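You operate a simulated robot arm through the tools that you are given. There is no shell and no other tool. Be economical: measure what you need, move in short steps, check, and stop when the job is done.

You are at the controls of a simulated two-armed robot. One attempt, no reset.

JOB
Dry the LOT 59 tray at 4 m/min and 90 degrees, then put it on the third tray shelf.
Fine: lay it on the white belt, start the dryer and let it ride to the end bar; shelves count from the bottom; the main switch stays on.
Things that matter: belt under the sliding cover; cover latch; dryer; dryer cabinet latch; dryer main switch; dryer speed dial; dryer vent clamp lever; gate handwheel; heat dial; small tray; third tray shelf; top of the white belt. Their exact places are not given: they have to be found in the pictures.

The check looks at the end state, three seconds after you hand in, the way a careful person would. Anything else that was tipped, shoved, dropped, spilled or broken makes it a failure.

ROBOT AND FRAMES
Two 7-joint arms with two-finger parallel grippers on one trunk, on a base that drives. Base frame: it is fixed to the floor where the robot stands at the start and does not move with it; the origin is under the middle of the robot, x ahead of it, y to its left, z up. Readings come in m, rad, newtons and seconds.
The left shoulder is at the start at [0.06, 0.143, 0.926], the right one opposite. Places, roughly: belt under the sliding cover [0.7, -1, 1]; cover latch [0.6, -0.8, 1.2]; dryer [1.3, -0.9, 1]; dryer cabinet latch [0.5, 0.5, 0.8]; dryer main switch [0.5, 0.2, 0.7]; dryer speed dial [0.4, -0.4, 0.9]; dryer vent clamp lever [0.6, -2.5, 1.1]; gate handwheel [0.5, -1.1, 1]; heat dial [0.4, -0.6, 0.9]; small tray [0.75, -2.25, 0.75]; third tray shelf [0.7, -2.1, 1]; top of the white belt [0.7, -0.4, 1]. Payload 1.57 kg a hand.
Tool frame (each hand has its own): the origin (TCP) lies between the finger pads and is the grasp point; the fingertips stand 0.03 m ahead of it; z points along the fingers, y is the line along which they close. The gripper opens to 0.11 m. The fingers are 0.024 m wide and 0.012 m thick; the gripper's body (0.048 by 0.112 m) begins 0.078 m behind the TCP.
Orientation is told as [roll, pitch, yaw] about the base's x, y, z axes, in that order, counted from this pose: with the fingers straight down and closing along the base's y, the tool's x points along the base's -x, its y along +y and its z along -z.

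CONTROLS
- The arms move only by the tool step_arm. It takes "left_increments", "right_increments" or both (then of equal length, played together; a hand with none holds still); each is a list that holds one entry, the list of rows, each a list of 6 numbers: the shift along the tool's x, y, z in m, then the turn, a rotation vector about the tool's x, y, z in rad. In form: [[[dx, dy, dz, wx, wy, wz], ...]]. A call has 1 to 20 rows; each row is the pose to reach, as a shift and turn from the pose commanded when the call began, along the tool's axes at that moment. "left_jaw" and "right_jaw" are, for a hand that has rows, the opening in per cent of the stroke, from 0 (shut) to 100 (fully open), set as the call begins (left out, the last holds). Rows are played at 5 a second. More than 0.05 m and 0.15 rad between two rows, or a gripper value outside its range, and nothing of the call is played. Where a pose cannot be reached the arm comes as near as it can. A force on the tool above 40 N (or 10 N above the force at the start of the call, whichever is more), or a blocked arm, ends the call early, and 0.2 s more pass. The fingers move at their own pace (about 0.045 m/s each) and stop on an object; they squeeze with about 38 N. The grip force told is the motor's: it shows also when the fingers shut on nothing. Time passes only in rows, and 0.2 s behind the last, so rows that repeat a pose let the fingers close. The reply holds the time, the measured pose of the TCP, the force on the tool along the base axes, the opening and the grip force, in the units named above and with some noise, with the torque about the TCP (base axes, N m) and any sound that the robot's microphone picked up.
- Cameras (640 x 400 px; columns grow to the right, rows downward): "scene" is now at [0.0504, -0.0059, 1.5498]; the picture's right is [-0.07, -1.00, 0.00], its down [-0.74, 0.05, -0.67] and it looks along [0.67, -0.05, -0.74] (base axes); focal length 276 px, centre (320, 200). "left" rides on the left gripper at [0.07, -0.016, -0.141] in its tool frame; the picture's right is [0.23, 0.97, 0.00], its down [-0.86, 0.20, -0.48] and it looks along [-0.47, 0.11, 0.88] (tool axes); focal length 222 px, centre (320, 200). "right" rides on the right gripper at [0.07, 0.016, -0.141] in its tool frame; the picture's right is [-0.23, 0.97, 0.00], its down [-0.86, -0.20, -0.48] and it looks along [-0.47, -0.11, 0.88] (tool axes); focal length 222 px, centre (320, 200).
- camera(camera): a new picture of that camera. The clock stands still meanwhile.
- slide_trunk(by): slides the trunk up (or, below 0, down) by that many m; the arms and the scene camera ride with it, the base frame stays. It gives what a move gives, with no picture.
- base_move(legs): drives the robot by 1 to 6 legs, each [ahead, left, turn to the left] in m, m and rad, along the robot's own axes; the way and the turn of a leg run together, so that a leg with both is an arc; at most 1.5 m and 3.142 rad a leg. The arms and the cameras ride along, it lands a little off, and it stops where it bumps. It gives what a move gives.
- aim_head(pan, tilt): turns the head with the scene camera to pan (to the left, within 1.501 rad either way) and tilt (down, from -0.506 to 1.204), counted from straight ahead of the robot. It gives what a move gives.
- point_at(camera, pixels): for up to 12 pixels [column, row] of the newest picture of that camera ("zoom" is the newest enlarged one), the place [x, y, z] in the base frame of the surface seen there, good to about 0.003 m, but the place of the scene camera against the robot may be out by one fixed shift of up to 0.012 m in any direction. The clock stands still meanwhile.
- enlarge(camera, box): a new picture of the part [left, top, right, bottom] of that camera's present view, enlarged. The clock stands still meanwhile.
- hand_in(): hands the job in; it is judged then, once.

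Go step by step. Measure first, check grasps and placings, and put right what went wrong. The budget is 80 turns and 58 pictures, counting those below and the enlarged ones. Unless the task says otherwise, let go and move clear before handing in, and close with one line.

The tools are called after "Request:" as a command line: name --argument value ..., lists and objects as JSON in quotes. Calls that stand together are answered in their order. step_arm: Moves the arms, as the interface text tells. Its arguments: {"type":"object","properties":{"left_increments":{"type":"array"},"left_jaw":{"type":"number"},"right_increments":{"type":"array"},"right_jaw":{"type":"number"}},"required":[]} The other tools are called the same way: slide_trunk (by) slides the trunk up or down; base_move (legs) drives the base; aim_head (pan, tilt) turns the head that bears the scene camera; camera (camera) takes a picture; point_at (camera, pixels) gives the place of the surface under pixels of a picture; enlarge (camera, box) takes an enlarged picture of a part of a camera's view; hand_in () hands the job in.

At the start:

```text
time: 0.0
left_tool_pos: [0.457, 0.0668, 1.0008]
left_orientation: [-0.001, 0.0, 0.0]
left_wrist_force: [0.3, -0.1, -0.1]
left_ft_torque: [0.02, 0.02, -0.01]
left_opening: 0.1099
left_finger_force: 0.1
right_tool_pos: [0.3746, -0.4019, 1.001]
right_orientation: [0.002, -0.001, 0.0]
right_wrist_force: [-0.1, 0.3, -0.1]
right_ft_torque: [0.03, 0.05, 0.02]
right_opening: 0.1098
right_finger_force: 0.1
trunk travel left (down, up): [-0.525, 0.065]
robot x, y, heading: [0.0023, 0.0006, 0.004]
head pan, tilt: [-0.07, 0.834]
```

scene: 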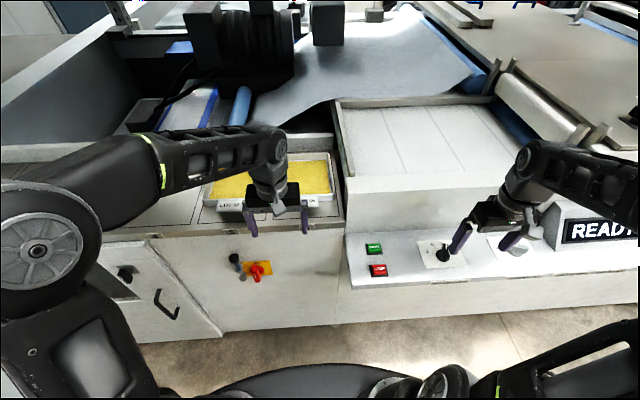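
right: 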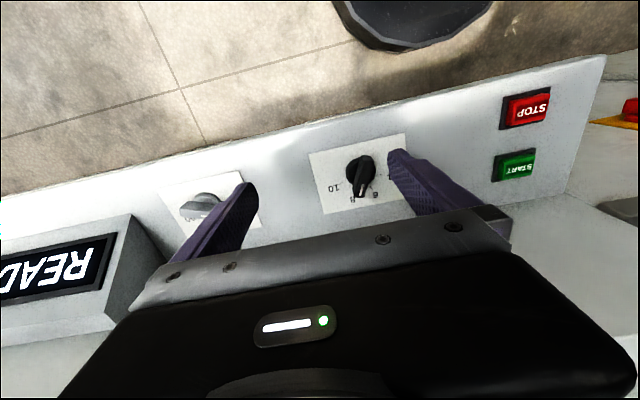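
left: 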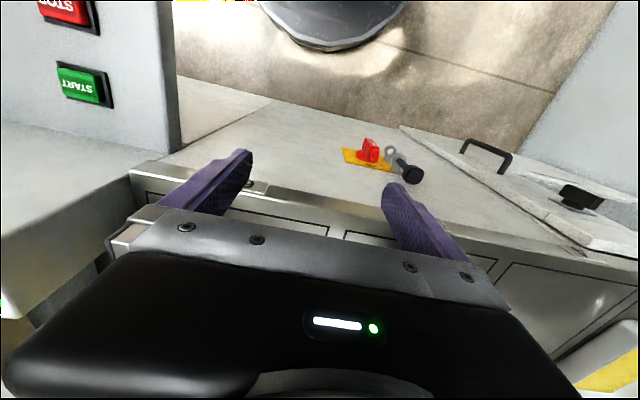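

The scene picture shows a yellow tray around (270,190) with a label under the left hand, the panel with start/stop at (375,250) and the dials at (440,253) and (520,240). I'll enlarge the tray label and the panel.

Request:
enlarge --camera "scene" --box '[180, 130, 360, 300]'

Request:
enlarge --camera "right" --box '[0, 80, 640, 320]'

Request:
aim_head --pan -0.9 --tilt 0.4

Request:
camera --camera "scene"

```text
2.35 times, centred on (270, 215) of scene
```

zoom: 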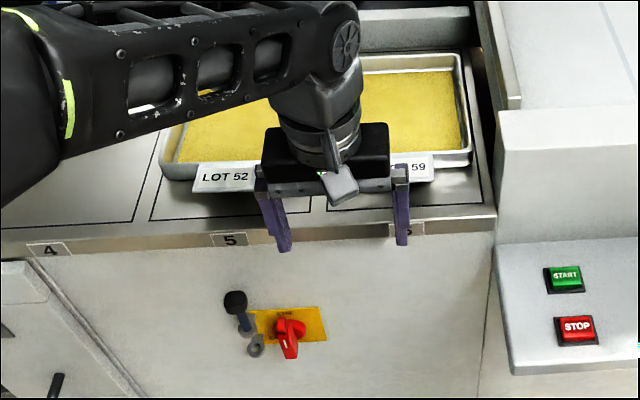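

```text
1.00 times, centred on (320, 200) of right
```

zoom: 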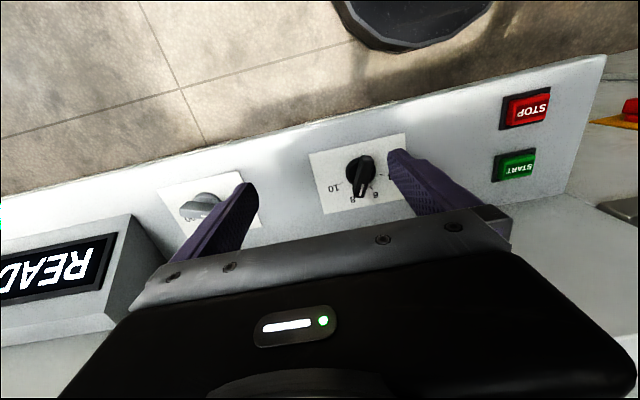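

```text
time: 1.1
left_tool_pos: [0.4568, 0.0658, 0.9995]
left_orientation: [-0.001, 0.0, 0.001]
left_wrist_force: [0.6, 0.1, -0.2]
left_ft_torque: [0.0, -0.01, -0.01]
left_opening: 0.1103
left_finger_force: 0.1
right_tool_pos: [0.3746, -0.4018, 0.9993]
right_orientation: [-0.001, 0.0, -0.002]
right_wrist_force: [-0.3, 0.2, 0.3]
right_ft_torque: [0.0, 0.01, -0.01]
right_opening: 0.1103
right_finger_force: 0.1
trunk travel left (down, up): [-0.525, 0.065]
robot x, y, heading: [0.0031, -0.0064, 0.002]
head pan, tilt: [-0.901, 0.4]
```

```text
52 pictures are left
```

scene: 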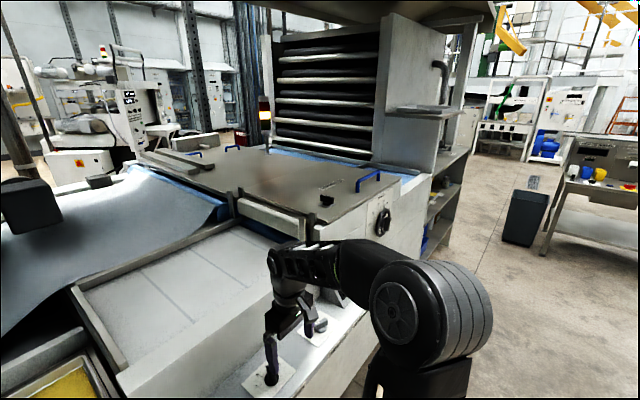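

The fused label reads "LOT 52 … 59", so two trays may sit side by side behind the left hand. I'll move the left arm aside to see them and look again.

Request:
step_arm --left_increments '[[[0, 0.05, -0.02, 0, 0, 0], [0, 0.1, -0.04, 0, 0, 0], [0, 0.15, -0.06, 0, 0, 0], [0, 0.2, -0.08, 0, 0, 0], [0, 0.25, -0.1, 0, 0, 0], [0, 0.3, -0.1, 0, 0, 0]]]'

Request:
aim_head --pan -0.1 --tilt 0.75

Request:
camera --camera "scene"

```text
refused: row 1 steps farther than a row can; nothing moved
```

```text
time: 2.3
left_tool_pos: [0.4563, 0.0659, 1.0002]
left_orientation: [0.001, 0.002, 0.0]
left_wrist_force: [-0.1, -0.2, 0.2]
left_ft_torque: [0.0, 0.01, 0.01]
left_opening: 0.1097
left_finger_force: 0.0
right_tool_pos: [0.3744, -0.4011, 1.0006]
right_orientation: [-0.001, 0.0, 0.001]
right_wrist_force: [-0.7, -0.2, -0.6]
right_ft_torque: [0.04, -0.03, 0.01]
right_opening: 0.1101
right_finger_force: 0.1
trunk travel left (down, up): [-0.525, 0.065]
robot x, y, heading: [-0.0014, -0.0003, 0.001]
head pan, tilt: [-0.099, 0.75]
```

```text
51 pictures are left
```

scene: 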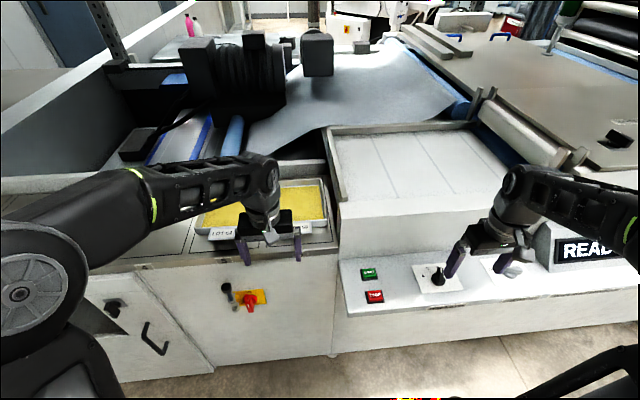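

The row was a hair too long (limit 0.05 overall). I'll redo it with shorter rows, and also lift the right hand away from the dials.

Request:
step_arm --left_increments '[[[0, 0.04, -0.02, 0, 0, 0], [0, 0.08, -0.04, 0, 0, 0], [0, 0.12, -0.06, 0, 0, 0], [0, 0.16, -0.08, 0, 0, 0], [0, 0.2, -0.1, 0, 0, 0], [0, 0.24, -0.1, 0, 0, 0], [0, 0.28, -0.1, 0, 0, 0], [0, 0.32, -0.1, 0, 0, 0]]]' --right_increments '[[[0, 0, -0.02, 0, 0, 0], [0, -0.01, -0.04, 0, 0, 0], [0, -0.02, -0.06, 0, 0, 0], [0, -0.04, -0.08, 0, 0, 0], [0, -0.06, -0.1, 0, 0, 0], [0.0, -0.08, -0.1, 0, 0, 0], [0, -0.1, -0.1, 0, 0, 0], [0, -0.12, -0.1, 0, 0, 0]]]'

Request:
camera --camera "scene"

Request:
enlarge --camera "scene" --box '[150, 130, 350, 260]'

Request:
enlarge --camera "scene" --box '[340, 200, 600, 330]'

```text
time: 4.1
left_tool_pos: [0.4574, 0.387, 1.0963]
left_orientation: [-0.001, 0.001, 0.0]
left_wrist_force: [0.0, -0.3, -1.2]
left_ft_torque: [-0.05, 0.01, -0.03]
left_opening: 0.1098
left_finger_force: 0.1
right_tool_pos: [0.3757, -0.5084, 1.0893]
right_orientation: [0.033, 0.002, 0.0]
right_wrist_force: [-0.2, -0.7, -0.7]
right_ft_torque: [0.01, -0.03, 0.01]
right_opening: 0.1099
right_finger_force: 0.0
right hand out of reach, approached as far as the arm can: row 8
trunk travel left (down, up): [-0.525, 0.065]
robot x, y, heading: [0.0003, -0.0018, 0.002]
head pan, tilt: [-0.099, 0.75]
```

```text
50 pictures are left
```

scene: 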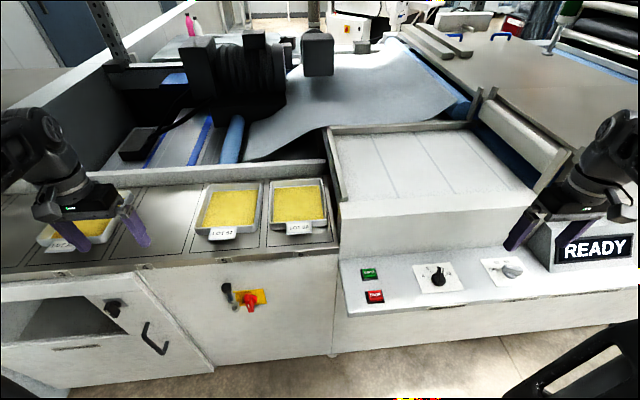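

```text
3.08 times, centred on (250, 195) of scene
```

zoom: 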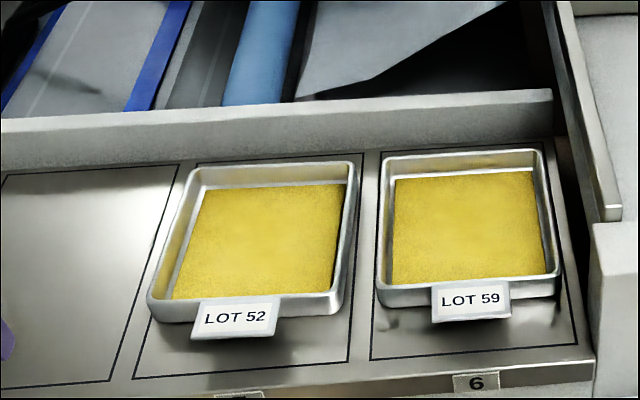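

```text
2.46 times, centred on (470, 265) of scene
```

zoom: 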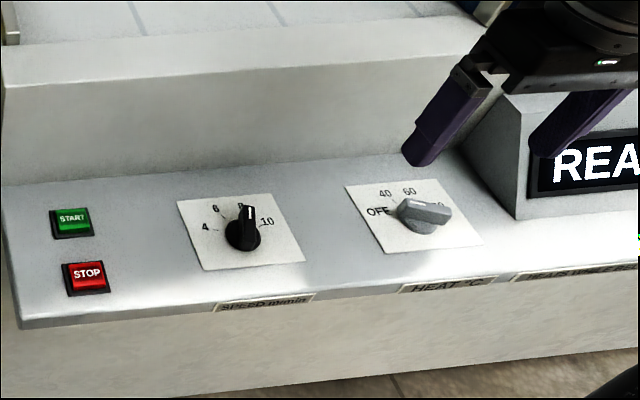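

LOT 59 is the right-hand tray, in slot 6 (scene (298,205)). The speed dial stands near 8 and heat must be read closer. I'll measure key points and look to the right.

Request:
point_at --camera "scene" --pixels '[[298, 207], [299, 227], [272, 181], [321, 178], [270, 230], [327, 226], [300, 240], [400, 160], [345, 195], [500, 175], [340, 130], [510, 130]]'

Request:
point_at --camera "zoom" --pixels '[[70, 221], [85, 274], [243, 235], [248, 212], [425, 210], [400, 212], [445, 212], [285, 250], [200, 250], [430, 240], [470, 60], [355, 190]]'

Request:
aim_head --pan -0.6 --tilt 0.6

Request:
camera --camera "scene"

```text
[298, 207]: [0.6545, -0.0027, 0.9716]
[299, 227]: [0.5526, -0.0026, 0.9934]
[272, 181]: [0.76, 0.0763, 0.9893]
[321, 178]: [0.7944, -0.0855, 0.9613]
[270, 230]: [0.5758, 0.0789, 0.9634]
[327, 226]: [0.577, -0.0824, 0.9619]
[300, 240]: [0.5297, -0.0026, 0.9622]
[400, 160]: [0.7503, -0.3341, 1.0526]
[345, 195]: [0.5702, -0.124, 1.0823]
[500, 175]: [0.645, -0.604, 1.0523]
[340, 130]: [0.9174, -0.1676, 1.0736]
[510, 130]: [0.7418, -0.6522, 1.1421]
```

```text
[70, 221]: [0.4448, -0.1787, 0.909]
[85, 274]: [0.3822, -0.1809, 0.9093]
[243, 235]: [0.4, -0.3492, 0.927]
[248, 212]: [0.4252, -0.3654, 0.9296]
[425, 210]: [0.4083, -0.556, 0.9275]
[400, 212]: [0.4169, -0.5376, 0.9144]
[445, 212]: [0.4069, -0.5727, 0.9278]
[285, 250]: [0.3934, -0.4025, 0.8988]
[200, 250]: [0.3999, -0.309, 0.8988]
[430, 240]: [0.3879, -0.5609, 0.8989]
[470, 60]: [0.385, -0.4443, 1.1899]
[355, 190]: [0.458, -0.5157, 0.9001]
```

```text
time: 5.0
left_tool_pos: [0.4572, 0.3863, 1.0973]
left_orientation: [-0.001, -0.001, 0.0]
left_wrist_force: [-0.4, -0.5, -0.9]
left_ft_torque: [-0.03, -0.03, 0.0]
left_opening: 0.11
left_finger_force: 0.0
right_tool_pos: [0.374, -0.5088, 1.0884]
right_orientation: [0.033, 0.0, 0.001]
right_wrist_force: [0.2, -0.1, -0.6]
right_ft_torque: [-0.02, -0.01, -0.02]
right_opening: 0.11
right_finger_force: 0.0
trunk travel left (down, up): [-0.525, 0.065]
robot x, y, heading: [-0.0003, -0.0027, -0.001]
head pan, tilt: [-0.6, 0.6]
```

```text
47 pictures are left
```

scene: 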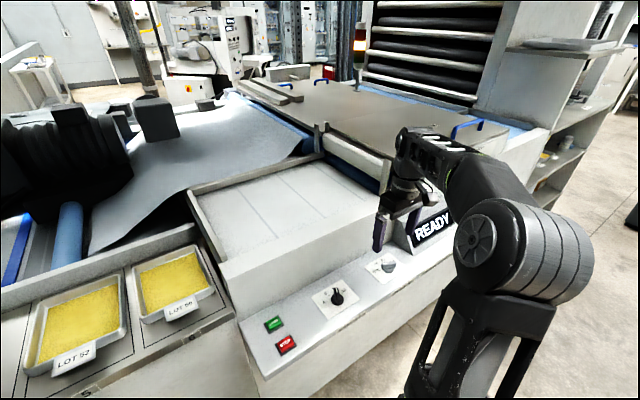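

The belt surface is at z≈1.05 with a gate and cover beyond y≈-0.65. I'll retract the hands a little and shift the base 0.2 m right so both dials are comfortably reachable, then look with the right wrist camera.

Request:
step_arm --left_increments '[[[0.04, 0, 0, 0, 0, 0], [0.08, 0, 0, 0, 0, 0], [0.11, 0, 0, 0, 0, 0], [0.11, 0, 0, 0, 0, 0], [0.11, 0, 0, 0, 0, 0]]]' --right_increments '[[[0, 0.04, 0, 0, 0, 0], [0, 0.08, 0, 0, 0, 0], [0, 0.12, 0, 0, 0, 0], [0, 0.16, 0, 0, 0, 0], [0, 0.2, 0, 0, 0, 0]]]'

Request:
base_move --legs '[[0, -0.2, 0]]'

Request:
camera --camera "right"

```text
time: 6.2
left_tool_pos: [0.3483, 0.387, 1.098]
left_orientation: [0.0, 0.0, -0.001]
left_wrist_force: [-0.7, 1.1, 0.4]
left_ft_torque: [-0.02, 0.01, 0.0]
left_opening: 0.11
left_finger_force: 0.0
right_tool_pos: [0.3726, -0.3223, 1.1013]
right_orientation: [0.0, 0.0, 0.0]
right_wrist_force: [0.5, -0.2, 0.0]
right_ft_torque: [-0.03, 0.0, 0.01]
right_opening: 0.1097
right_finger_force: 0.1
trunk travel left (down, up): [-0.525, 0.065]
robot x, y, heading: [-0.0047, 0.004, 0.0]
head pan, tilt: [-0.6, 0.6]
```

```text
time: 7.8
left_tool_pos: [0.3483, 0.1855, 1.0989]
left_orientation: [0.001, -0.001, 0.001]
left_wrist_force: [-0.7, -0.4, -0.4]
left_ft_torque: [0.01, 0.01, 0.01]
left_opening: 0.11
left_finger_force: 0.1
right_tool_pos: [0.373, -0.5258, 1.0992]
right_orientation: [0.001, 0.0, 0.0]
right_wrist_force: [-0.9, 0.2, 0.1]
right_ft_torque: [0.05, 0.02, -0.01]
right_opening: 0.1103
right_finger_force: 0.0
trunk travel left (down, up): [-0.525, 0.065]
robot x, y, heading: [-0.0005, -0.1993, -0.004]
head pan, tilt: [-0.6, 0.6]
```

```text
46 pictures are left
```

right: 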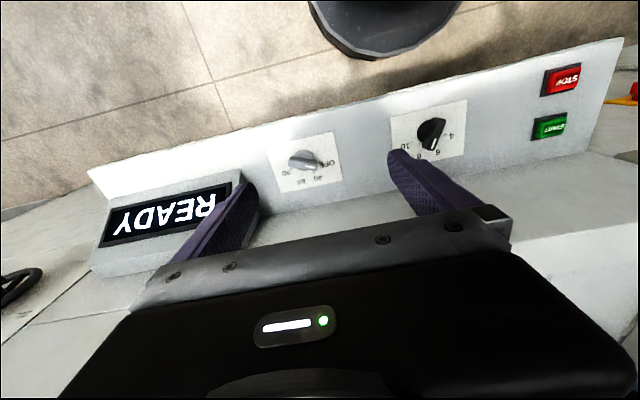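

Request:
enlarge --camera "right" --box '[255, 95, 475, 205]'

Request:
point_at --camera "right" --pixels '[[269, 142], [332, 131], [343, 180], [281, 192], [391, 116], [466, 99], [465, 158], [404, 166], [305, 158], [432, 132]]'

```text
2.91 times, centred on (365, 150) of right
```

zoom: 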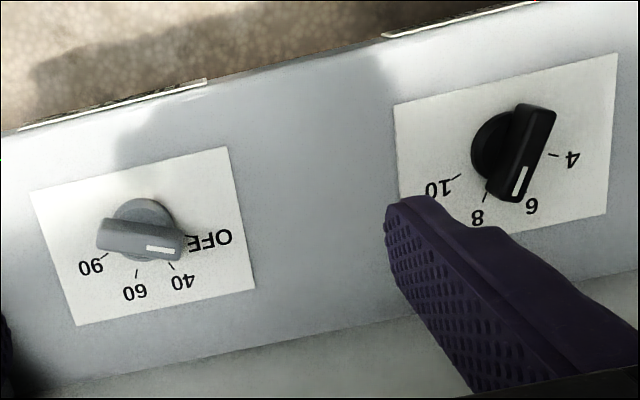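

```text
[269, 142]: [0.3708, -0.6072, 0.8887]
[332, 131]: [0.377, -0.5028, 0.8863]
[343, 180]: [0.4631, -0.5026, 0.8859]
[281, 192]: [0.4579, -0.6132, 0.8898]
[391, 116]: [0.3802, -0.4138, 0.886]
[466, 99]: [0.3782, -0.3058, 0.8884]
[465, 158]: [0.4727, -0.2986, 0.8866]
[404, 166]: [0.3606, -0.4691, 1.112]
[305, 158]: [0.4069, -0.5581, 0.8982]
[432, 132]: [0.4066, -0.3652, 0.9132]
```

Heat pointer is near OFF (needs to go clockwise to 90) and the speed pointer is near 8 (needs to go counter-clockwise to 4). I'll hover the right hand over the speed knob to see it squarely, taking plate centre at about (0.418,-0.36).

Request:
step_arm --right_increments '[[[-0.01, 0.04, 0.02, 0, 0, 0], [-0.02, 0.08, 0.04, 0, 0, 0], [-0.03, 0.12, 0.06, 0, 0, 0], [-0.045, 0.16, 0.08, 0, 0, 0], [-0.045, 0.166, 0.1, 0, 0, 0], [-0.045, 0.166, 0.1, 0, 0, 0]]]'

Request:
camera --camera "right"

```text
time: 9.2
left_tool_pos: [0.3481, 0.1884, 1.0979]
left_orientation: [0.001, 0.001, 0.001]
left_wrist_force: [0.6, -0.7, 0.4]
left_ft_torque: [0.0, -0.02, 0.05]
left_opening: 0.1096
left_finger_force: 0.0
right_tool_pos: [0.4206, -0.3563, 0.9999]
right_orientation: [0.001, 0.001, -0.001]
right_wrist_force: [-0.1, 0.3, 0.9]
right_ft_torque: [0.02, 0.0, -0.01]
right_opening: 0.1099
right_finger_force: 0.0
trunk travel left (down, up): [-0.525, 0.065]
robot x, y, heading: [-0.0013, -0.2028, 0.0]
head pan, tilt: [-0.6, 0.6]
```

```text
44 pictures are left
```

right: 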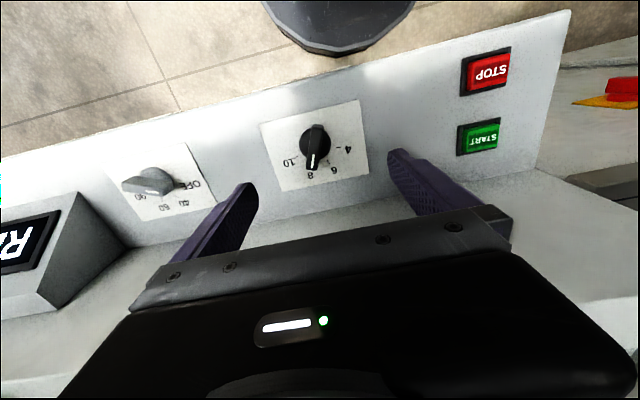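

Request:
enlarge --camera "right" --box '[245, 85, 405, 205]'

Request:
point_at --camera "right" --pixels '[[262, 125], [357, 102], [368, 173], [283, 190], [314, 128], [313, 163], [311, 145], [300, 145], [470, 75], [478, 136]]'

```text
3.33 times, centred on (325, 145) of right
```

zoom: 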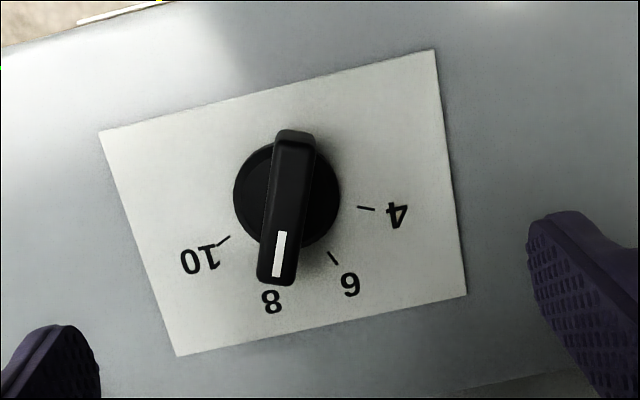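

```text
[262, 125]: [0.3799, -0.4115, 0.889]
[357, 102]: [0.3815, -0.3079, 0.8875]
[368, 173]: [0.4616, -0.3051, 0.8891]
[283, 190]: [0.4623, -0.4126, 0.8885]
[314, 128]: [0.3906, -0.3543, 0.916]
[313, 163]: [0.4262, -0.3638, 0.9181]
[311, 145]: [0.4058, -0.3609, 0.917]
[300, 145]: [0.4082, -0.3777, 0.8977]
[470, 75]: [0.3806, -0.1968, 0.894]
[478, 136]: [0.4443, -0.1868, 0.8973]
```

Measured speed knob: pivot about (0.413,-0.360), bar top z≈0.917, pointer ≈110° (from +y clockwise) at 8; mark 4 sits near 22°. I'll turn the hand so the fingers straddle the bar, descend, and close.

Request:
step_arm --right_increments '[[[0.007, -0.004, 0, 0, 0, 0.13], [0.007, -0.004, 0.01, 0, 0, 0.26], [0.007, -0.004, 0.03, 0, 0, 0.35], [0.007, -0.004, 0.05, 0, 0, 0.35], [0.007, -0.004, 0.069, 0, 0, 0.35], [0.007, -0.004, 0.069, 0, 0, 0.35]]]' --right_jaw 60

Request:
step_arm --right_increments '[[[0, 0, 0, 0, 0, 0], [0, 0, 0, 0, 0, 0], [0, 0, 0, 0, 0, 0], [0, 0, 0, 0, 0, 0], [0, 0, 0, 0, 0, 0], [0, 0, 0, 0, 0, 0]]]' --right_jaw 0

Request:
camera --camera "right"

```text
time: 10.6
left_tool_pos: [0.3473, 0.1866, 1.0983]
left_orientation: [0.0, -0.002, 0.001]
left_wrist_force: [-0.6, 0.5, 0.1]
left_ft_torque: [-0.02, 0.03, -0.01]
left_opening: 0.1102
left_finger_force: 0.0
right_tool_pos: [0.4111, -0.3598, 0.9308]
right_orientation: [0.001, 0.0, -0.352]
right_wrist_force: [0.8, -0.3, 0.3]
right_ft_torque: [-0.02, 0.01, 0.02]
right_opening: 0.066
right_finger_force: 0.0
trunk travel left (down, up): [-0.525, 0.065]
robot x, y, heading: [0.0016, -0.1992, 0.001]
head pan, tilt: [-0.6, 0.6]
```

```text
time: 12.0
left_tool_pos: [0.3464, 0.1869, 1.098]
left_orientation: [-0.001, 0.0, -0.001]
left_wrist_force: [-0.2, 0.2, 0.0]
left_ft_torque: [-0.03, -0.01, 0.02]
left_opening: 0.1102
left_finger_force: 0.1
right_tool_pos: [0.411, -0.3607, 0.9322]
right_orientation: [0.0, -0.001, -0.35]
right_wrist_force: [0.5, -3.6, 0.6]
right_ft_torque: [-0.03, 0.12, -0.04]
right_opening: 0.0127
right_finger_force: 29.7
trunk travel left (down, up): [-0.525, 0.065]
robot x, y, heading: [-0.0011, -0.202, 0.002]
head pan, tilt: [-0.6, 0.6]
```

```text
42 pictures are left
```

right: 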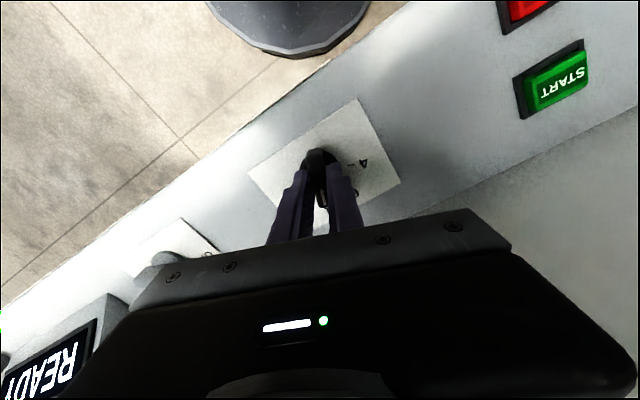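

The bar is gripped (opening 12.7 mm). I'll turn it about 88° counter-clockwise.

Request:
step_arm --right_increments '[[[0, 0, 0, 0, 0, -0.13], [0, 0, 0, 0, 0, -0.26], [0, 0, 0, 0, 0, -0.39], [0, 0, 0, 0, 0, -0.52], [0, 0, 0, 0, 0, -0.65], [0, 0, 0, 0, 0, -0.78], [0, 0, 0, 0, 0, -0.91], [0, 0, 0, 0, 0, -1.04], [0, 0, 0, 0, 0, -1.17], [0, 0, 0, 0, 0, -1.3], [0, 0, 0, 0, 0, -1.43], [0, 0, 0, 0, 0, -1.54], [0, 0, 0, 0, 0, -1.54]]]'

Request:
camera --camera "right"

```text
time: 14.8
left_tool_pos: [0.3481, 0.1877, 1.0989]
left_orientation: [-0.001, 0.0, 0.001]
left_wrist_force: [-0.6, 0.3, 0.6]
left_ft_torque: [-0.06, 0.02, -0.03]
left_opening: 0.1101
left_finger_force: 0.1
right_tool_pos: [0.4124, -0.3605, 0.9311]
right_orientation: [-0.002, -0.002, 1.19]
right_wrist_force: [5.9, 8.7, 13.0]
right_ft_torque: [0.88, -0.17, -0.61]
right_opening: 0.0129
right_finger_force: 29.7
trunk travel left (down, up): [-0.525, 0.065]
robot x, y, heading: [-0.0012, -0.2003, -0.002]
head pan, tilt: [-0.6, 0.6]
```

```text
41 pictures are left
```

right: 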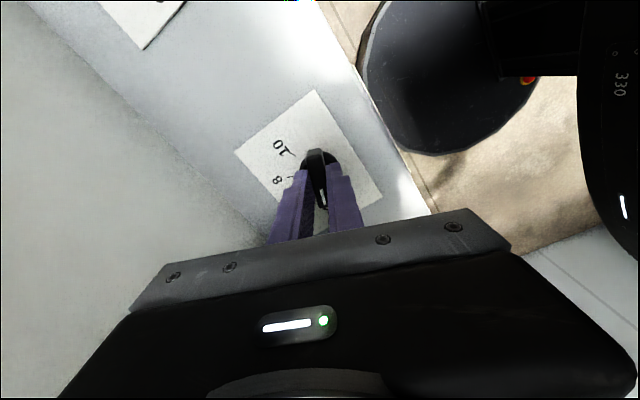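

Turned 88° with a modest torque. I'll release, rise, and return to yaw 0 to read the dial.

Request:
step_arm --right_increments '[[[0, 0, 0, 0, 0, 0], [0, 0, 0, 0, 0, 0], [0, 0, 0, 0, 0, 0], [0, 0, -0.03, 0, 0, 0], [0, 0, -0.06, 0, 0, 0.1], [0, 0, -0.07, 0, 0, 0.24], [0, 0, -0.07, 0, 0, 0.38], [0, 0, -0.07, 0, 0, 0.52], [0, 0, -0.07, 0, 0, 0.66], [0, 0, -0.07, 0, 0, 0.8], [0, 0, -0.07, 0, 0, 0.94], [0, 0, -0.07, 0, 0, 1.08], [0, 0, -0.07, 0, 0, 1.19], [0, 0, -0.07, 0, 0, 1.19]]]' --right_jaw 100

Request:
enlarge --camera "right" --box '[245, 85, 405, 205]'

```text
time: 17.8
left_tool_pos: [0.3479, 0.1861, 1.0988]
left_orientation: [0.001, -0.001, 0.001]
left_wrist_force: [-0.7, 0.4, -0.1]
left_ft_torque: [-0.03, 0.01, -0.05]
left_opening: 0.1099
left_finger_force: 0.0
right_tool_pos: [0.4114, -0.3616, 1.0011]
right_orientation: [0.0, -0.001, -0.001]
right_wrist_force: [0.6, 0.0, 0.0]
right_ft_torque: [0.02, -0.01, 0.01]
right_opening: 0.1101
right_finger_force: 0.0
trunk travel left (down, up): [-0.525, 0.065]
robot x, y, heading: [-0.0029, -0.1985, -0.001]
head pan, tilt: [-0.6, 0.6]
```

```text
3.33 times, centred on (325, 145) of right
```

zoom: 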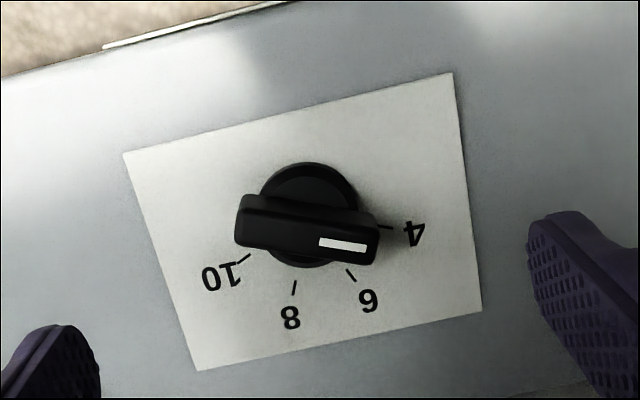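

The white mark now points exactly along the "4" tick. Next I hover over the heat knob with jaws half open.

Request:
step_arm --right_increments '[[[0, -0.03, -0.03, 0, 0, 0], [0, -0.07, -0.04, 0, 0, 0], [0, -0.11, -0.04, 0, 0, 0], [0, -0.15, -0.04, 0, 0, 0], [0, -0.19, -0.04, 0, 0, 0], [0, -0.197, -0.02, 0, 0, 0], [0, -0.197, -0.01, 0, 0, 0]]]' --right_jaw 60

Request:
camera --camera "right"

Request:
enlarge --camera "right" --box '[245, 85, 405, 205]'

```text
time: 19.4
left_tool_pos: [0.3478, 0.1865, 1.0976]
left_orientation: [0.0, 0.0, 0.0]
left_wrist_force: [0.6, 0.5, -0.2]
left_ft_torque: [-0.04, -0.02, 0.02]
left_opening: 0.11
left_finger_force: 0.0
right_tool_pos: [0.4105, -0.558, 1.0115]
right_orientation: [-0.001, 0.0, 0.0]
right_wrist_force: [-0.2, -0.2, 0.1]
right_ft_torque: [-0.04, 0.0, 0.0]
right_opening: 0.0662
right_finger_force: 0.0
trunk travel left (down, up): [-0.525, 0.065]
robot x, y, heading: [0.0023, -0.2023, 0.005]
head pan, tilt: [-0.6, 0.6]
```

```text
39 pictures are left
```

right: 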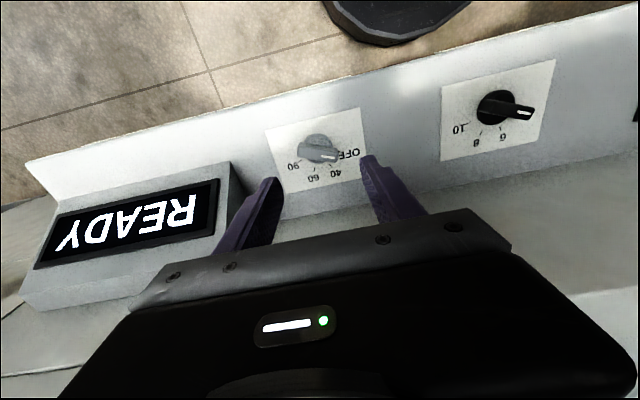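

```text
3.33 times, centred on (325, 145) of right
```

zoom: 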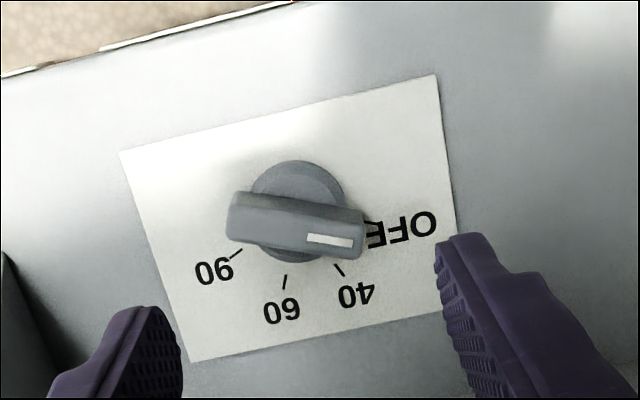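

The heat pointer is at OFF, same dial geometry; 90 is three 45° steps clockwise. I'll check clearance to the READY box first.

Request:
point_at --camera "right" --pixels '[[231, 164], [242, 190], [220, 180], [213, 240], [233, 220], [318, 148], [300, 147], [335, 156], [268, 131], [360, 107]]'

```text
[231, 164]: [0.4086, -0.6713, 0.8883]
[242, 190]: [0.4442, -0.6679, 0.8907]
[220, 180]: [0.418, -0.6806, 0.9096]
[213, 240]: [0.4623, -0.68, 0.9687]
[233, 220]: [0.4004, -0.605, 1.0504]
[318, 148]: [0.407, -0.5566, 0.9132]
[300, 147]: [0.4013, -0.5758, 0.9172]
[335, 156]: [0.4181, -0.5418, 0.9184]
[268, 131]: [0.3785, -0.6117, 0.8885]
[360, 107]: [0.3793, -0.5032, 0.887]
```

Request:
step_arm --right_increments '[[[0, -0.001, 0, 0, 0, -0.13], [0, -0.001, 0, 0, 0, -0.26], [0, -0.001, 0, 0, 0, -0.39], [0, -0.001, 0, 0, 0, -0.52], [0, -0.001, 0, 0, 0, -0.65], [0, -0.001, 0.01, 0, 0, -0.78], [0, -0.001, 0.02, 0, 0, -0.91], [0, -0.001, 0.04, 0, 0, -1.04], [0, -0.001, 0.06, 0, 0, -1.16], [0, -0.001, 0.081, 0, 0, -1.16], [0, -0.001, 0.081, 0, 0, -1.16]]]'

Request:
step_arm --right_increments '[[[0, 0, 0, 0, 0, 0], [0, 0, 0, 0, 0, 0], [0, 0, 0, 0, 0, 0], [0, 0, 0, 0, 0, 0], [0, 0, 0, 0, 0, 0]]]' --right_jaw 0

Request:
step_arm --right_increments '[[[0, 0, 0, 0, 0, 0.14], [0, 0, 0, 0, 0, 0.28], [0, 0, 0, 0, 0, 0.42], [0, 0, 0, 0, 0, 0.56], [0, 0, 0, 0, 0, 0.7], [0, 0, 0, 0, 0, 0.84], [0, 0, 0, 0, 0, 0.98], [0, 0, 0, 0, 0, 1.12], [0, 0, 0, 0, 0, 1.26], [0, 0, 0, 0, 0, 1.4], [0, 0, 0, 0, 0, 1.54], [0, 0, 0, 0, 0, 1.68], [0, 0, 0, 0, 0, 1.82], [0, 0, 0, 0, 0, 1.96], [0, 0, 0, 0, 0, 2.1], [0, 0, 0, 0, 0, 2.24], [0, 0, 0, 0, 0, 2.35], [0, 0, 0, 0, 0, 2.35]]]'

```text
time: 21.8
left_tool_pos: [0.3486, 0.1865, 1.0974]
left_orientation: [-0.001, 0.001, 0.0]
left_wrist_force: [0.2, 0.1, -0.9]
left_ft_torque: [-0.03, 0.0, -0.02]
left_opening: 0.1102
left_finger_force: 0.0
right_tool_pos: [0.4114, -0.5607, 0.929]
right_orientation: [0.0, 0.0, 1.16]
right_wrist_force: [-0.1, -0.2, 0.4]
right_ft_torque: [0.0, -0.01, -0.02]
right_opening: 0.0661
right_finger_force: 0.1
trunk travel left (down, up): [-0.525, 0.065]
robot x, y, heading: [0.0007, -0.1996, -0.0]
head pan, tilt: [-0.6, 0.6]
```

```text
time: 23.0
left_tool_pos: [0.3486, 0.186, 1.0981]
left_orientation: [-0.001, 0.0, 0.0]
left_wrist_force: [-0.4, 0.0, 0.3]
left_ft_torque: [-0.02, 0.02, 0.01]
left_opening: 0.1098
left_finger_force: 0.1
right_tool_pos: [0.4108, -0.5596, 0.9296]
right_orientation: [-0.003, 0.001, 1.159]
right_wrist_force: [4.7, -2.9, 1.0]
right_ft_torque: [0.03, -0.08, 0.04]
right_opening: 0.0129
right_finger_force: 30.5
trunk travel left (down, up): [-0.525, 0.065]
robot x, y, heading: [0.0025, -0.2033, -0.003]
head pan, tilt: [-0.6, 0.6]
```

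```text
time: 26.8
left_tool_pos: [0.3479, 0.1856, 1.0978]
left_orientation: [0.0, 0.002, -0.001]
left_wrist_force: [-1.4, -0.1, 0.5]
left_ft_torque: [-0.01, 0.0, -0.02]
left_opening: 0.11
left_finger_force: 0.1
right_tool_pos: [0.4116, -0.5617, 0.9294]
right_orientation: [0.001, -0.001, -1.191]
right_wrist_force: [7.4, -10.1, 1.6]
right_ft_torque: [0.29, -0.22, 0.61]
right_opening: 0.0125
right_finger_force: 29.8
trunk travel left (down, up): [-0.525, 0.065]
robot x, y, heading: [0.0046, -0.2, 0.003]
head pan, tilt: [-0.6, 0.6]
```

Turned by 135°. I'll release, rise, return to yaw 0 and read the heat dial.

Request:
step_arm --right_increments '[[[0, 0, 0, 0, 0, 0], [0, 0, 0, 0, 0, 0], [0, 0, 0, 0, 0, 0], [0, 0, -0.03, 0, 0, 0], [0, 0, -0.06, 0, 0, -0.1], [0, 0, -0.08, 0, 0, -0.24], [0, 0, -0.08, 0, 0, -0.38], [0, 0, -0.08, 0, 0, -0.52], [0, 0, -0.08, 0, 0, -0.66], [0, 0, -0.08, 0, 0, -0.8], [0, 0, -0.08, 0, 0, -0.94], [0, 0, -0.08, 0, 0, -1.08], [0, 0, -0.08, 0, 0, -1.19], [0, 0, -0.08, 0, 0, -1.19]]]' --right_jaw 60

Request:
enlarge --camera "right" --box '[245, 85, 405, 205]'

```text
time: 29.8
left_tool_pos: [0.3476, 0.1863, 1.0976]
left_orientation: [0.001, -0.001, -0.001]
left_wrist_force: [-0.3, 0.3, -0.1]
left_ft_torque: [0.0, 0.02, -0.05]
left_opening: 0.1098
left_finger_force: 0.0
right_tool_pos: [0.4104, -0.5588, 1.0098]
right_orientation: [0.001, 0.0, 0.002]
right_wrist_force: [-0.4, 0.3, 0.2]
right_ft_torque: [0.01, 0.03, -0.01]
right_opening: 0.0659
right_finger_force: 0.0
trunk travel left (down, up): [-0.525, 0.065]
robot x, y, heading: [-0.0008, -0.1989, 0.002]
head pan, tilt: [-0.6, 0.6]
```

```text
3.33 times, centred on (325, 145) of right
```

zoom: 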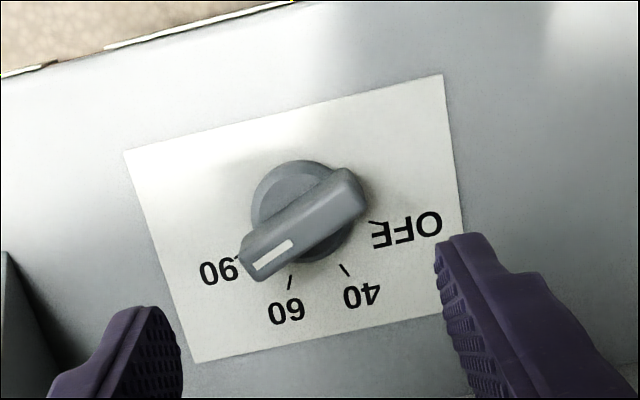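

Heat is now at 90. Now I'll retract both hands and drive right to inspect the gate, cover, outlet and shelf before loading anything.

Request:
step_arm --right_increments '[[[0.01, 0, -0.04, 0, 0, 0], [0.02, 0.03, -0.08, 0, 0, 0], [0.04, 0.06, -0.11, 0, 0, 0], [0.07, 0.1, -0.13, 0, 0, 0], [0.09, 0.13, -0.15, 0, 0, 0], [0.09, 0.13, -0.15, 0, 0, 0]]]'

Request:
base_move --legs '[[0, -0.8, 0]]'

Request:
aim_head --pan 0.0 --tilt 0.55

Request:
camera --camera "scene"

Request:
aim_head --pan -0.9 --tilt 0.55

Request:
camera --camera "scene"

```text
refused: row 2 steps farther than a row can; nothing moved
```

```text
time: 34.0
left_tool_pos: [0.3476, -0.5899, 1.0994]
left_orientation: [0.0, 0.0, 0.005]
left_wrist_force: [0.6, -0.3, -0.4]
left_ft_torque: [-0.01, 0.04, -0.01]
left_opening: 0.11
left_finger_force: 0.1
right_tool_pos: [0.416, -1.3362, 1.0091]
right_orientation: [-0.001, -0.001, 0.008]
right_wrist_force: [-0.3, -0.8, 0.5]
right_ft_torque: [0.0, 0.01, -0.02]
right_opening: 0.0658
right_finger_force: 0.0
trunk travel left (down, up): [-0.525, 0.065]
robot x, y, heading: [0.0023, -0.9809, 0.007]
head pan, tilt: [-0.6, 0.6]
```

```text
time: 35.0
left_tool_pos: [0.3476, -0.5895, 1.0977]
left_orientation: [0.0, 0.0, 0.006]
left_wrist_force: [0.6, 0.0, 0.4]
left_ft_torque: [0.04, 0.0, 0.01]
left_opening: 0.11
left_finger_force: 0.0
right_tool_pos: [0.4163, -1.3371, 1.0103]
right_orientation: [-0.001, 0.0, 0.009]
right_wrist_force: [0.1, 0.4, -0.6]
right_ft_torque: [0.0, 0.01, 0.01]
right_opening: 0.0658
right_finger_force: 0.0
trunk travel left (down, up): [-0.525, 0.065]
robot x, y, heading: [-0.0007, -0.98, 0.006]
head pan, tilt: [0.0, 0.55]
```

```text
36 pictures are left
```

scene: 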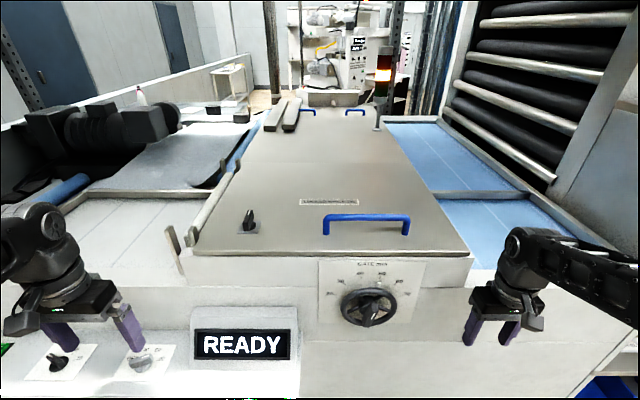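

```text
time: 36.2
left_tool_pos: [0.3469, -0.5907, 1.0984]
left_orientation: [0.0, -0.001, 0.009]
left_wrist_force: [0.1, 0.2, 0.3]
left_ft_torque: [0.02, -0.01, 0.01]
left_opening: 0.1102
left_finger_force: 0.0
right_tool_pos: [0.4163, -1.3363, 1.0098]
right_orientation: [-0.001, 0.0, 0.009]
right_wrist_force: [0.9, -1.0, -0.3]
right_ft_torque: [0.0, -0.04, 0.01]
right_opening: 0.066
right_finger_force: 0.1
trunk travel left (down, up): [-0.525, 0.065]
robot x, y, heading: [0.0028, -0.9805, 0.007]
head pan, tilt: [-0.901, 0.55]
```

```text
35 pictures are left
```

scene: 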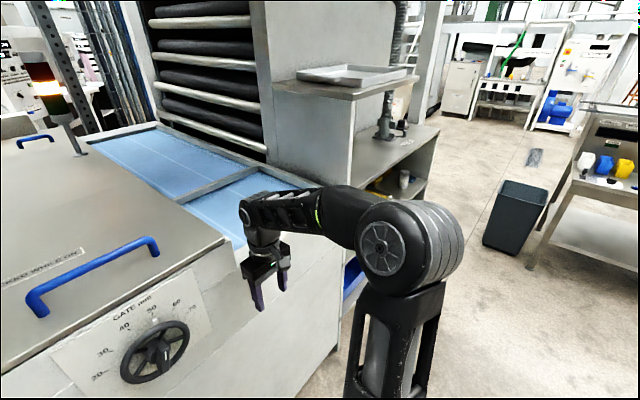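

The gate handwheel dial (20–70 mm) and the blue outlet belt are in view, along with a shelf unit at right. I'll zoom on the gate dial and measure shelf and outlet.

Request:
enlarge --camera "scene" --box '[50, 230, 250, 390]'

Request:
point_at --camera "scene" --pixels '[[355, 75], [345, 95], [410, 95], [400, 150], [410, 180], [350, 260], [225, 190], [150, 150], [300, 183], [270, 215], [155, 350], [240, 190]]'

Request:
enlarge --camera "scene" --box '[240, 50, 480, 210]'

```text
2.50 times, centred on (150, 310) of scene
```

zoom: 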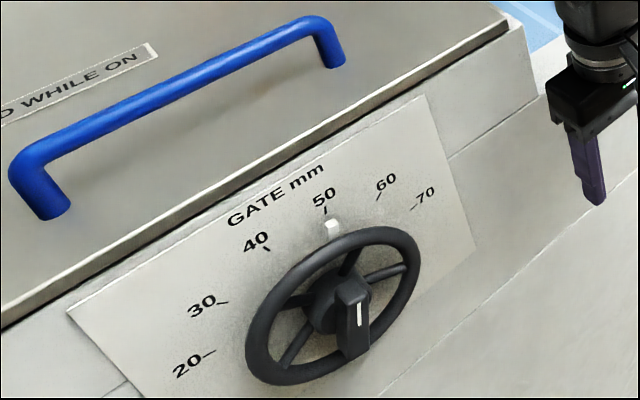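

```text
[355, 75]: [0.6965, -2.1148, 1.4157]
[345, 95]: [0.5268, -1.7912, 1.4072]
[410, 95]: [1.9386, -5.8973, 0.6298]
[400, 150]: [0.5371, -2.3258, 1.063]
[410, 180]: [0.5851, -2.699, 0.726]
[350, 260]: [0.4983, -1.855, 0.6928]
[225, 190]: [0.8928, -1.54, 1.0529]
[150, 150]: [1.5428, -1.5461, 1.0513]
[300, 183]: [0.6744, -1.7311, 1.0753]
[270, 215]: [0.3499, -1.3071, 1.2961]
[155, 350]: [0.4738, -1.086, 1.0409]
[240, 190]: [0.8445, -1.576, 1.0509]
```

```text
2.50 times, centred on (360, 130) of scene
```

zoom: 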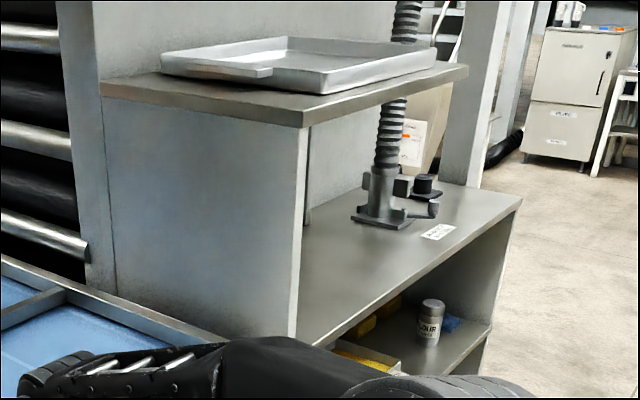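

Gate reads 50 mm, the outlet belt ends at a bar at y≈-1.73, and the shelf plates are at z≈0.72, 1.06, 1.41, so the third is likely z≈1.05. I need to confirm the count from the bottom, then return for the tray; first raise the right hand and pan to look at the shelf.

Request:
step_arm --right_increments '[[[0.02, 0, -0.04, 0, 0, 0], [0.04, 0.02, -0.07, 0, 0, 0], [0.06, 0.05, -0.1, 0, 0, 0], [0.07, 0.08, -0.13, 0, 0, 0], [0.07, 0.11, -0.15, 0, 0, 0], [0.07, 0.13, -0.15, 0, 0, 0]]]'

Request:
base_move --legs '[[-0.25, -0.7, 0]]'

Request:
aim_head --pan -0.55 --tilt 0.6

Request:
camera --camera "scene"

```text
time: 37.6
left_tool_pos: [0.3485, -0.5887, 1.0978]
left_orientation: [-0.002, 0.002, 0.006]
left_wrist_force: [1.2, 0.5, -0.3]
left_ft_torque: [-0.02, 0.05, 0.02]
left_opening: 0.11
left_finger_force: 0.1
right_tool_pos: [0.3679, -1.2188, 1.1145]
right_orientation: [-0.003, 0.001, 0.007]
right_wrist_force: [0.1, 0.8, -0.8]
right_ft_torque: [-0.03, 0.06, 0.01]
right_opening: 0.0659
right_finger_force: 0.1
right hand out of reach, approached as far as the arm can: row 4, 5, 6
trunk travel left (down, up): [-0.525, 0.065]
robot x, y, heading: [0.0029, -0.983, 0.006]
head pan, tilt: [-0.901, 0.55]
```

```text
time: 41.6
left_tool_pos: [0.1032, -1.2805, 1.0984]
left_orientation: [-0.002, -0.001, 0.01]
left_wrist_force: [-0.2, -0.3, 0.0]
left_ft_torque: [-0.01, 0.0, 0.01]
left_opening: 0.1099
left_finger_force: 0.1
right_tool_pos: [0.1258, -1.9085, 1.1152]
right_orientation: [0.0, 0.0, 0.012]
right_wrist_force: [-0.4, -0.2, 0.0]
right_ft_torque: [0.01, 0.01, 0.01]
right_opening: 0.0662
right_finger_force: 0.1
trunk travel left (down, up): [-0.525, 0.065]
robot x, y, heading: [-0.2382, -1.6702, 0.014]
head pan, tilt: [-0.901, 0.55]
```

```text
time: 42.4
left_tool_pos: [0.1027, -1.2779, 1.0984]
left_orientation: [0.001, -0.001, 0.013]
left_wrist_force: [0.3, 0.9, 0.3]
left_ft_torque: [0.03, -0.02, 0.01]
left_opening: 0.1099
left_finger_force: 0.0
right_tool_pos: [0.1278, -1.9101, 1.1161]
right_orientation: [0.0, 0.0, 0.013]
right_wrist_force: [0.7, -0.1, -0.6]
right_ft_torque: [0.01, -0.01, 0.02]
right_opening: 0.066
right_finger_force: 0.0
trunk travel left (down, up): [-0.525, 0.065]
robot x, y, heading: [-0.241, -1.6699, 0.009]
head pan, tilt: [-0.55, 0.6]
```

```text
32 pictures are left
```

scene: 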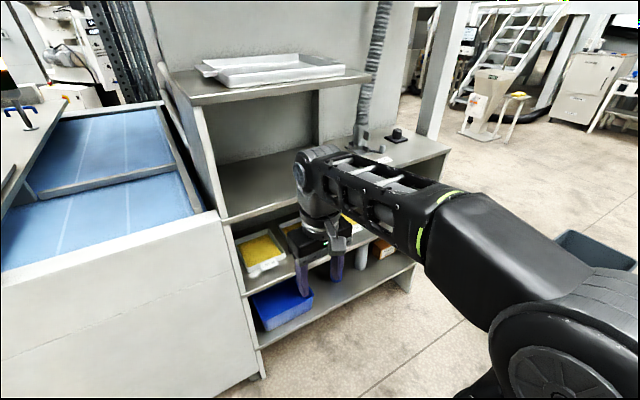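

Request:
point_at --camera "scene" --pixels '[[260, 345], [250, 290], [232, 218], [205, 100], [240, 185], [260, 170], [280, 195], [360, 82], [195, 210], [100, 200], [30, 265], [440, 150]]'

Request:
enlarge --camera "scene" --box '[180, 40, 460, 320]'

```text
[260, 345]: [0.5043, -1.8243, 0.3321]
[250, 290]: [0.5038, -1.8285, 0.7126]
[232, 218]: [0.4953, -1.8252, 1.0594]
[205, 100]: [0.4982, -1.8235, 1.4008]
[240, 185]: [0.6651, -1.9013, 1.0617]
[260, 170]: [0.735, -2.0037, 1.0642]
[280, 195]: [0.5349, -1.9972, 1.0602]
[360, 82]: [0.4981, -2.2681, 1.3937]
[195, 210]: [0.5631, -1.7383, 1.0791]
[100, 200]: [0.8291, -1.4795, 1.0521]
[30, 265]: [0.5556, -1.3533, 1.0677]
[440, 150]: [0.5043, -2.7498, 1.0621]
```

```text
1.43 times, centred on (320, 180) of scene
```

zoom: 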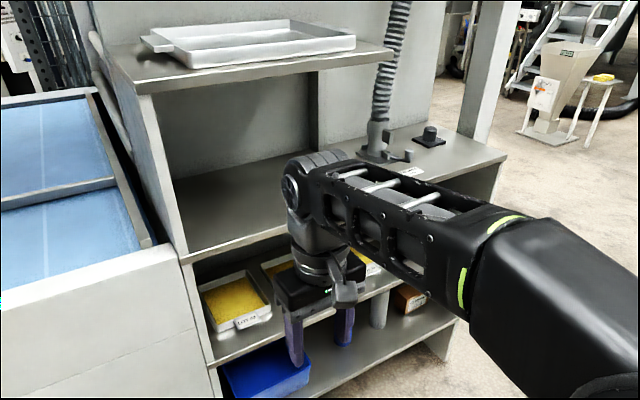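

Shelf plates: bottom z≈0.33, second 0.71, third 1.06 (clear bay y -1.83…-2.27), top 1.40. So the third is the empty bay. I'll go back to the LOT 59 tray.

Request:
base_move --legs '[[0.0, 1.5, 0], [0.26, 0.17, -0.01]]'

Request:
aim_head --pan 0.0 --tilt 0.9

Request:
camera --camera "scene"

```text
time: 51.7
left_tool_pos: [0.3856, 0.4035, 1.0968]
left_orientation: [-0.001, 0.0, -0.023]
left_wrist_force: [-0.4, -0.8, 0.5]
left_ft_torque: [-0.03, 0.0, 0.0]
left_opening: 0.1102
left_finger_force: 0.0
right_tool_pos: [0.3879, -0.227, 1.1151]
right_orientation: [-0.001, -0.001, -0.022]
right_wrist_force: [0.4, 0.3, 0.2]
right_ft_torque: [0.01, 0.01, -0.01]
right_opening: 0.0662
right_finger_force: 0.0
trunk travel left (down, up): [-0.525, 0.065]
robot x, y, heading: [0.0296, 0.0247, -0.025]
head pan, tilt: [-0.55, 0.6]
```

```text
time: 52.6
left_tool_pos: [0.3868, 0.4033, 1.0987]
left_orientation: [0.0, -0.001, -0.023]
left_wrist_force: [0.2, -0.1, -0.1]
left_ft_torque: [0.04, 0.03, 0.03]
left_opening: 0.1102
left_finger_force: 0.1
right_tool_pos: [0.3876, -0.2274, 1.115]
right_orientation: [0.002, -0.002, -0.025]
right_wrist_force: [-0.1, 0.2, 0.2]
right_ft_torque: [0.03, -0.03, -0.01]
right_opening: 0.0658
right_finger_force: 0.0
trunk travel left (down, up): [-0.525, 0.065]
robot x, y, heading: [0.0295, 0.022, -0.023]
head pan, tilt: [0.0, 0.901]
```

```text
30 pictures are left
```

scene: 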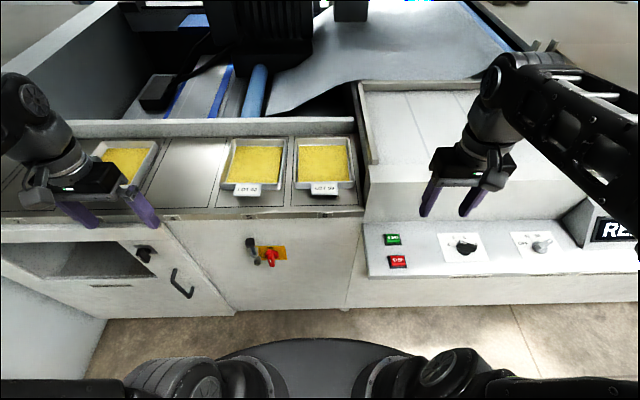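

Request:
enlarge --camera "scene" --box '[270, 120, 380, 220]'

Request:
point_at --camera "scene" --pixels '[[310, 341], [367, 276], [365, 180], [345, 280], [352, 125], [450, 308]]'

```text
4.00 times, centred on (325, 170) of scene
```

zoom: 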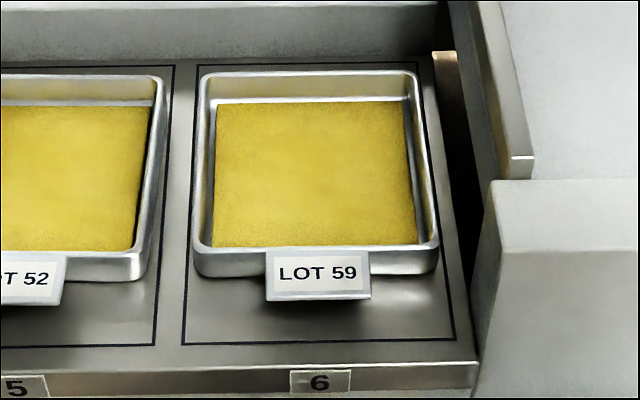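

```text
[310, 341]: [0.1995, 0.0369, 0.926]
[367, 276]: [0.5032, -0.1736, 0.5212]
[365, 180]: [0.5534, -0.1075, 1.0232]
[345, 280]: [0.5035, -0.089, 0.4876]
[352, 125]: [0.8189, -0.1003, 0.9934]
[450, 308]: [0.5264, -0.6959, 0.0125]
```

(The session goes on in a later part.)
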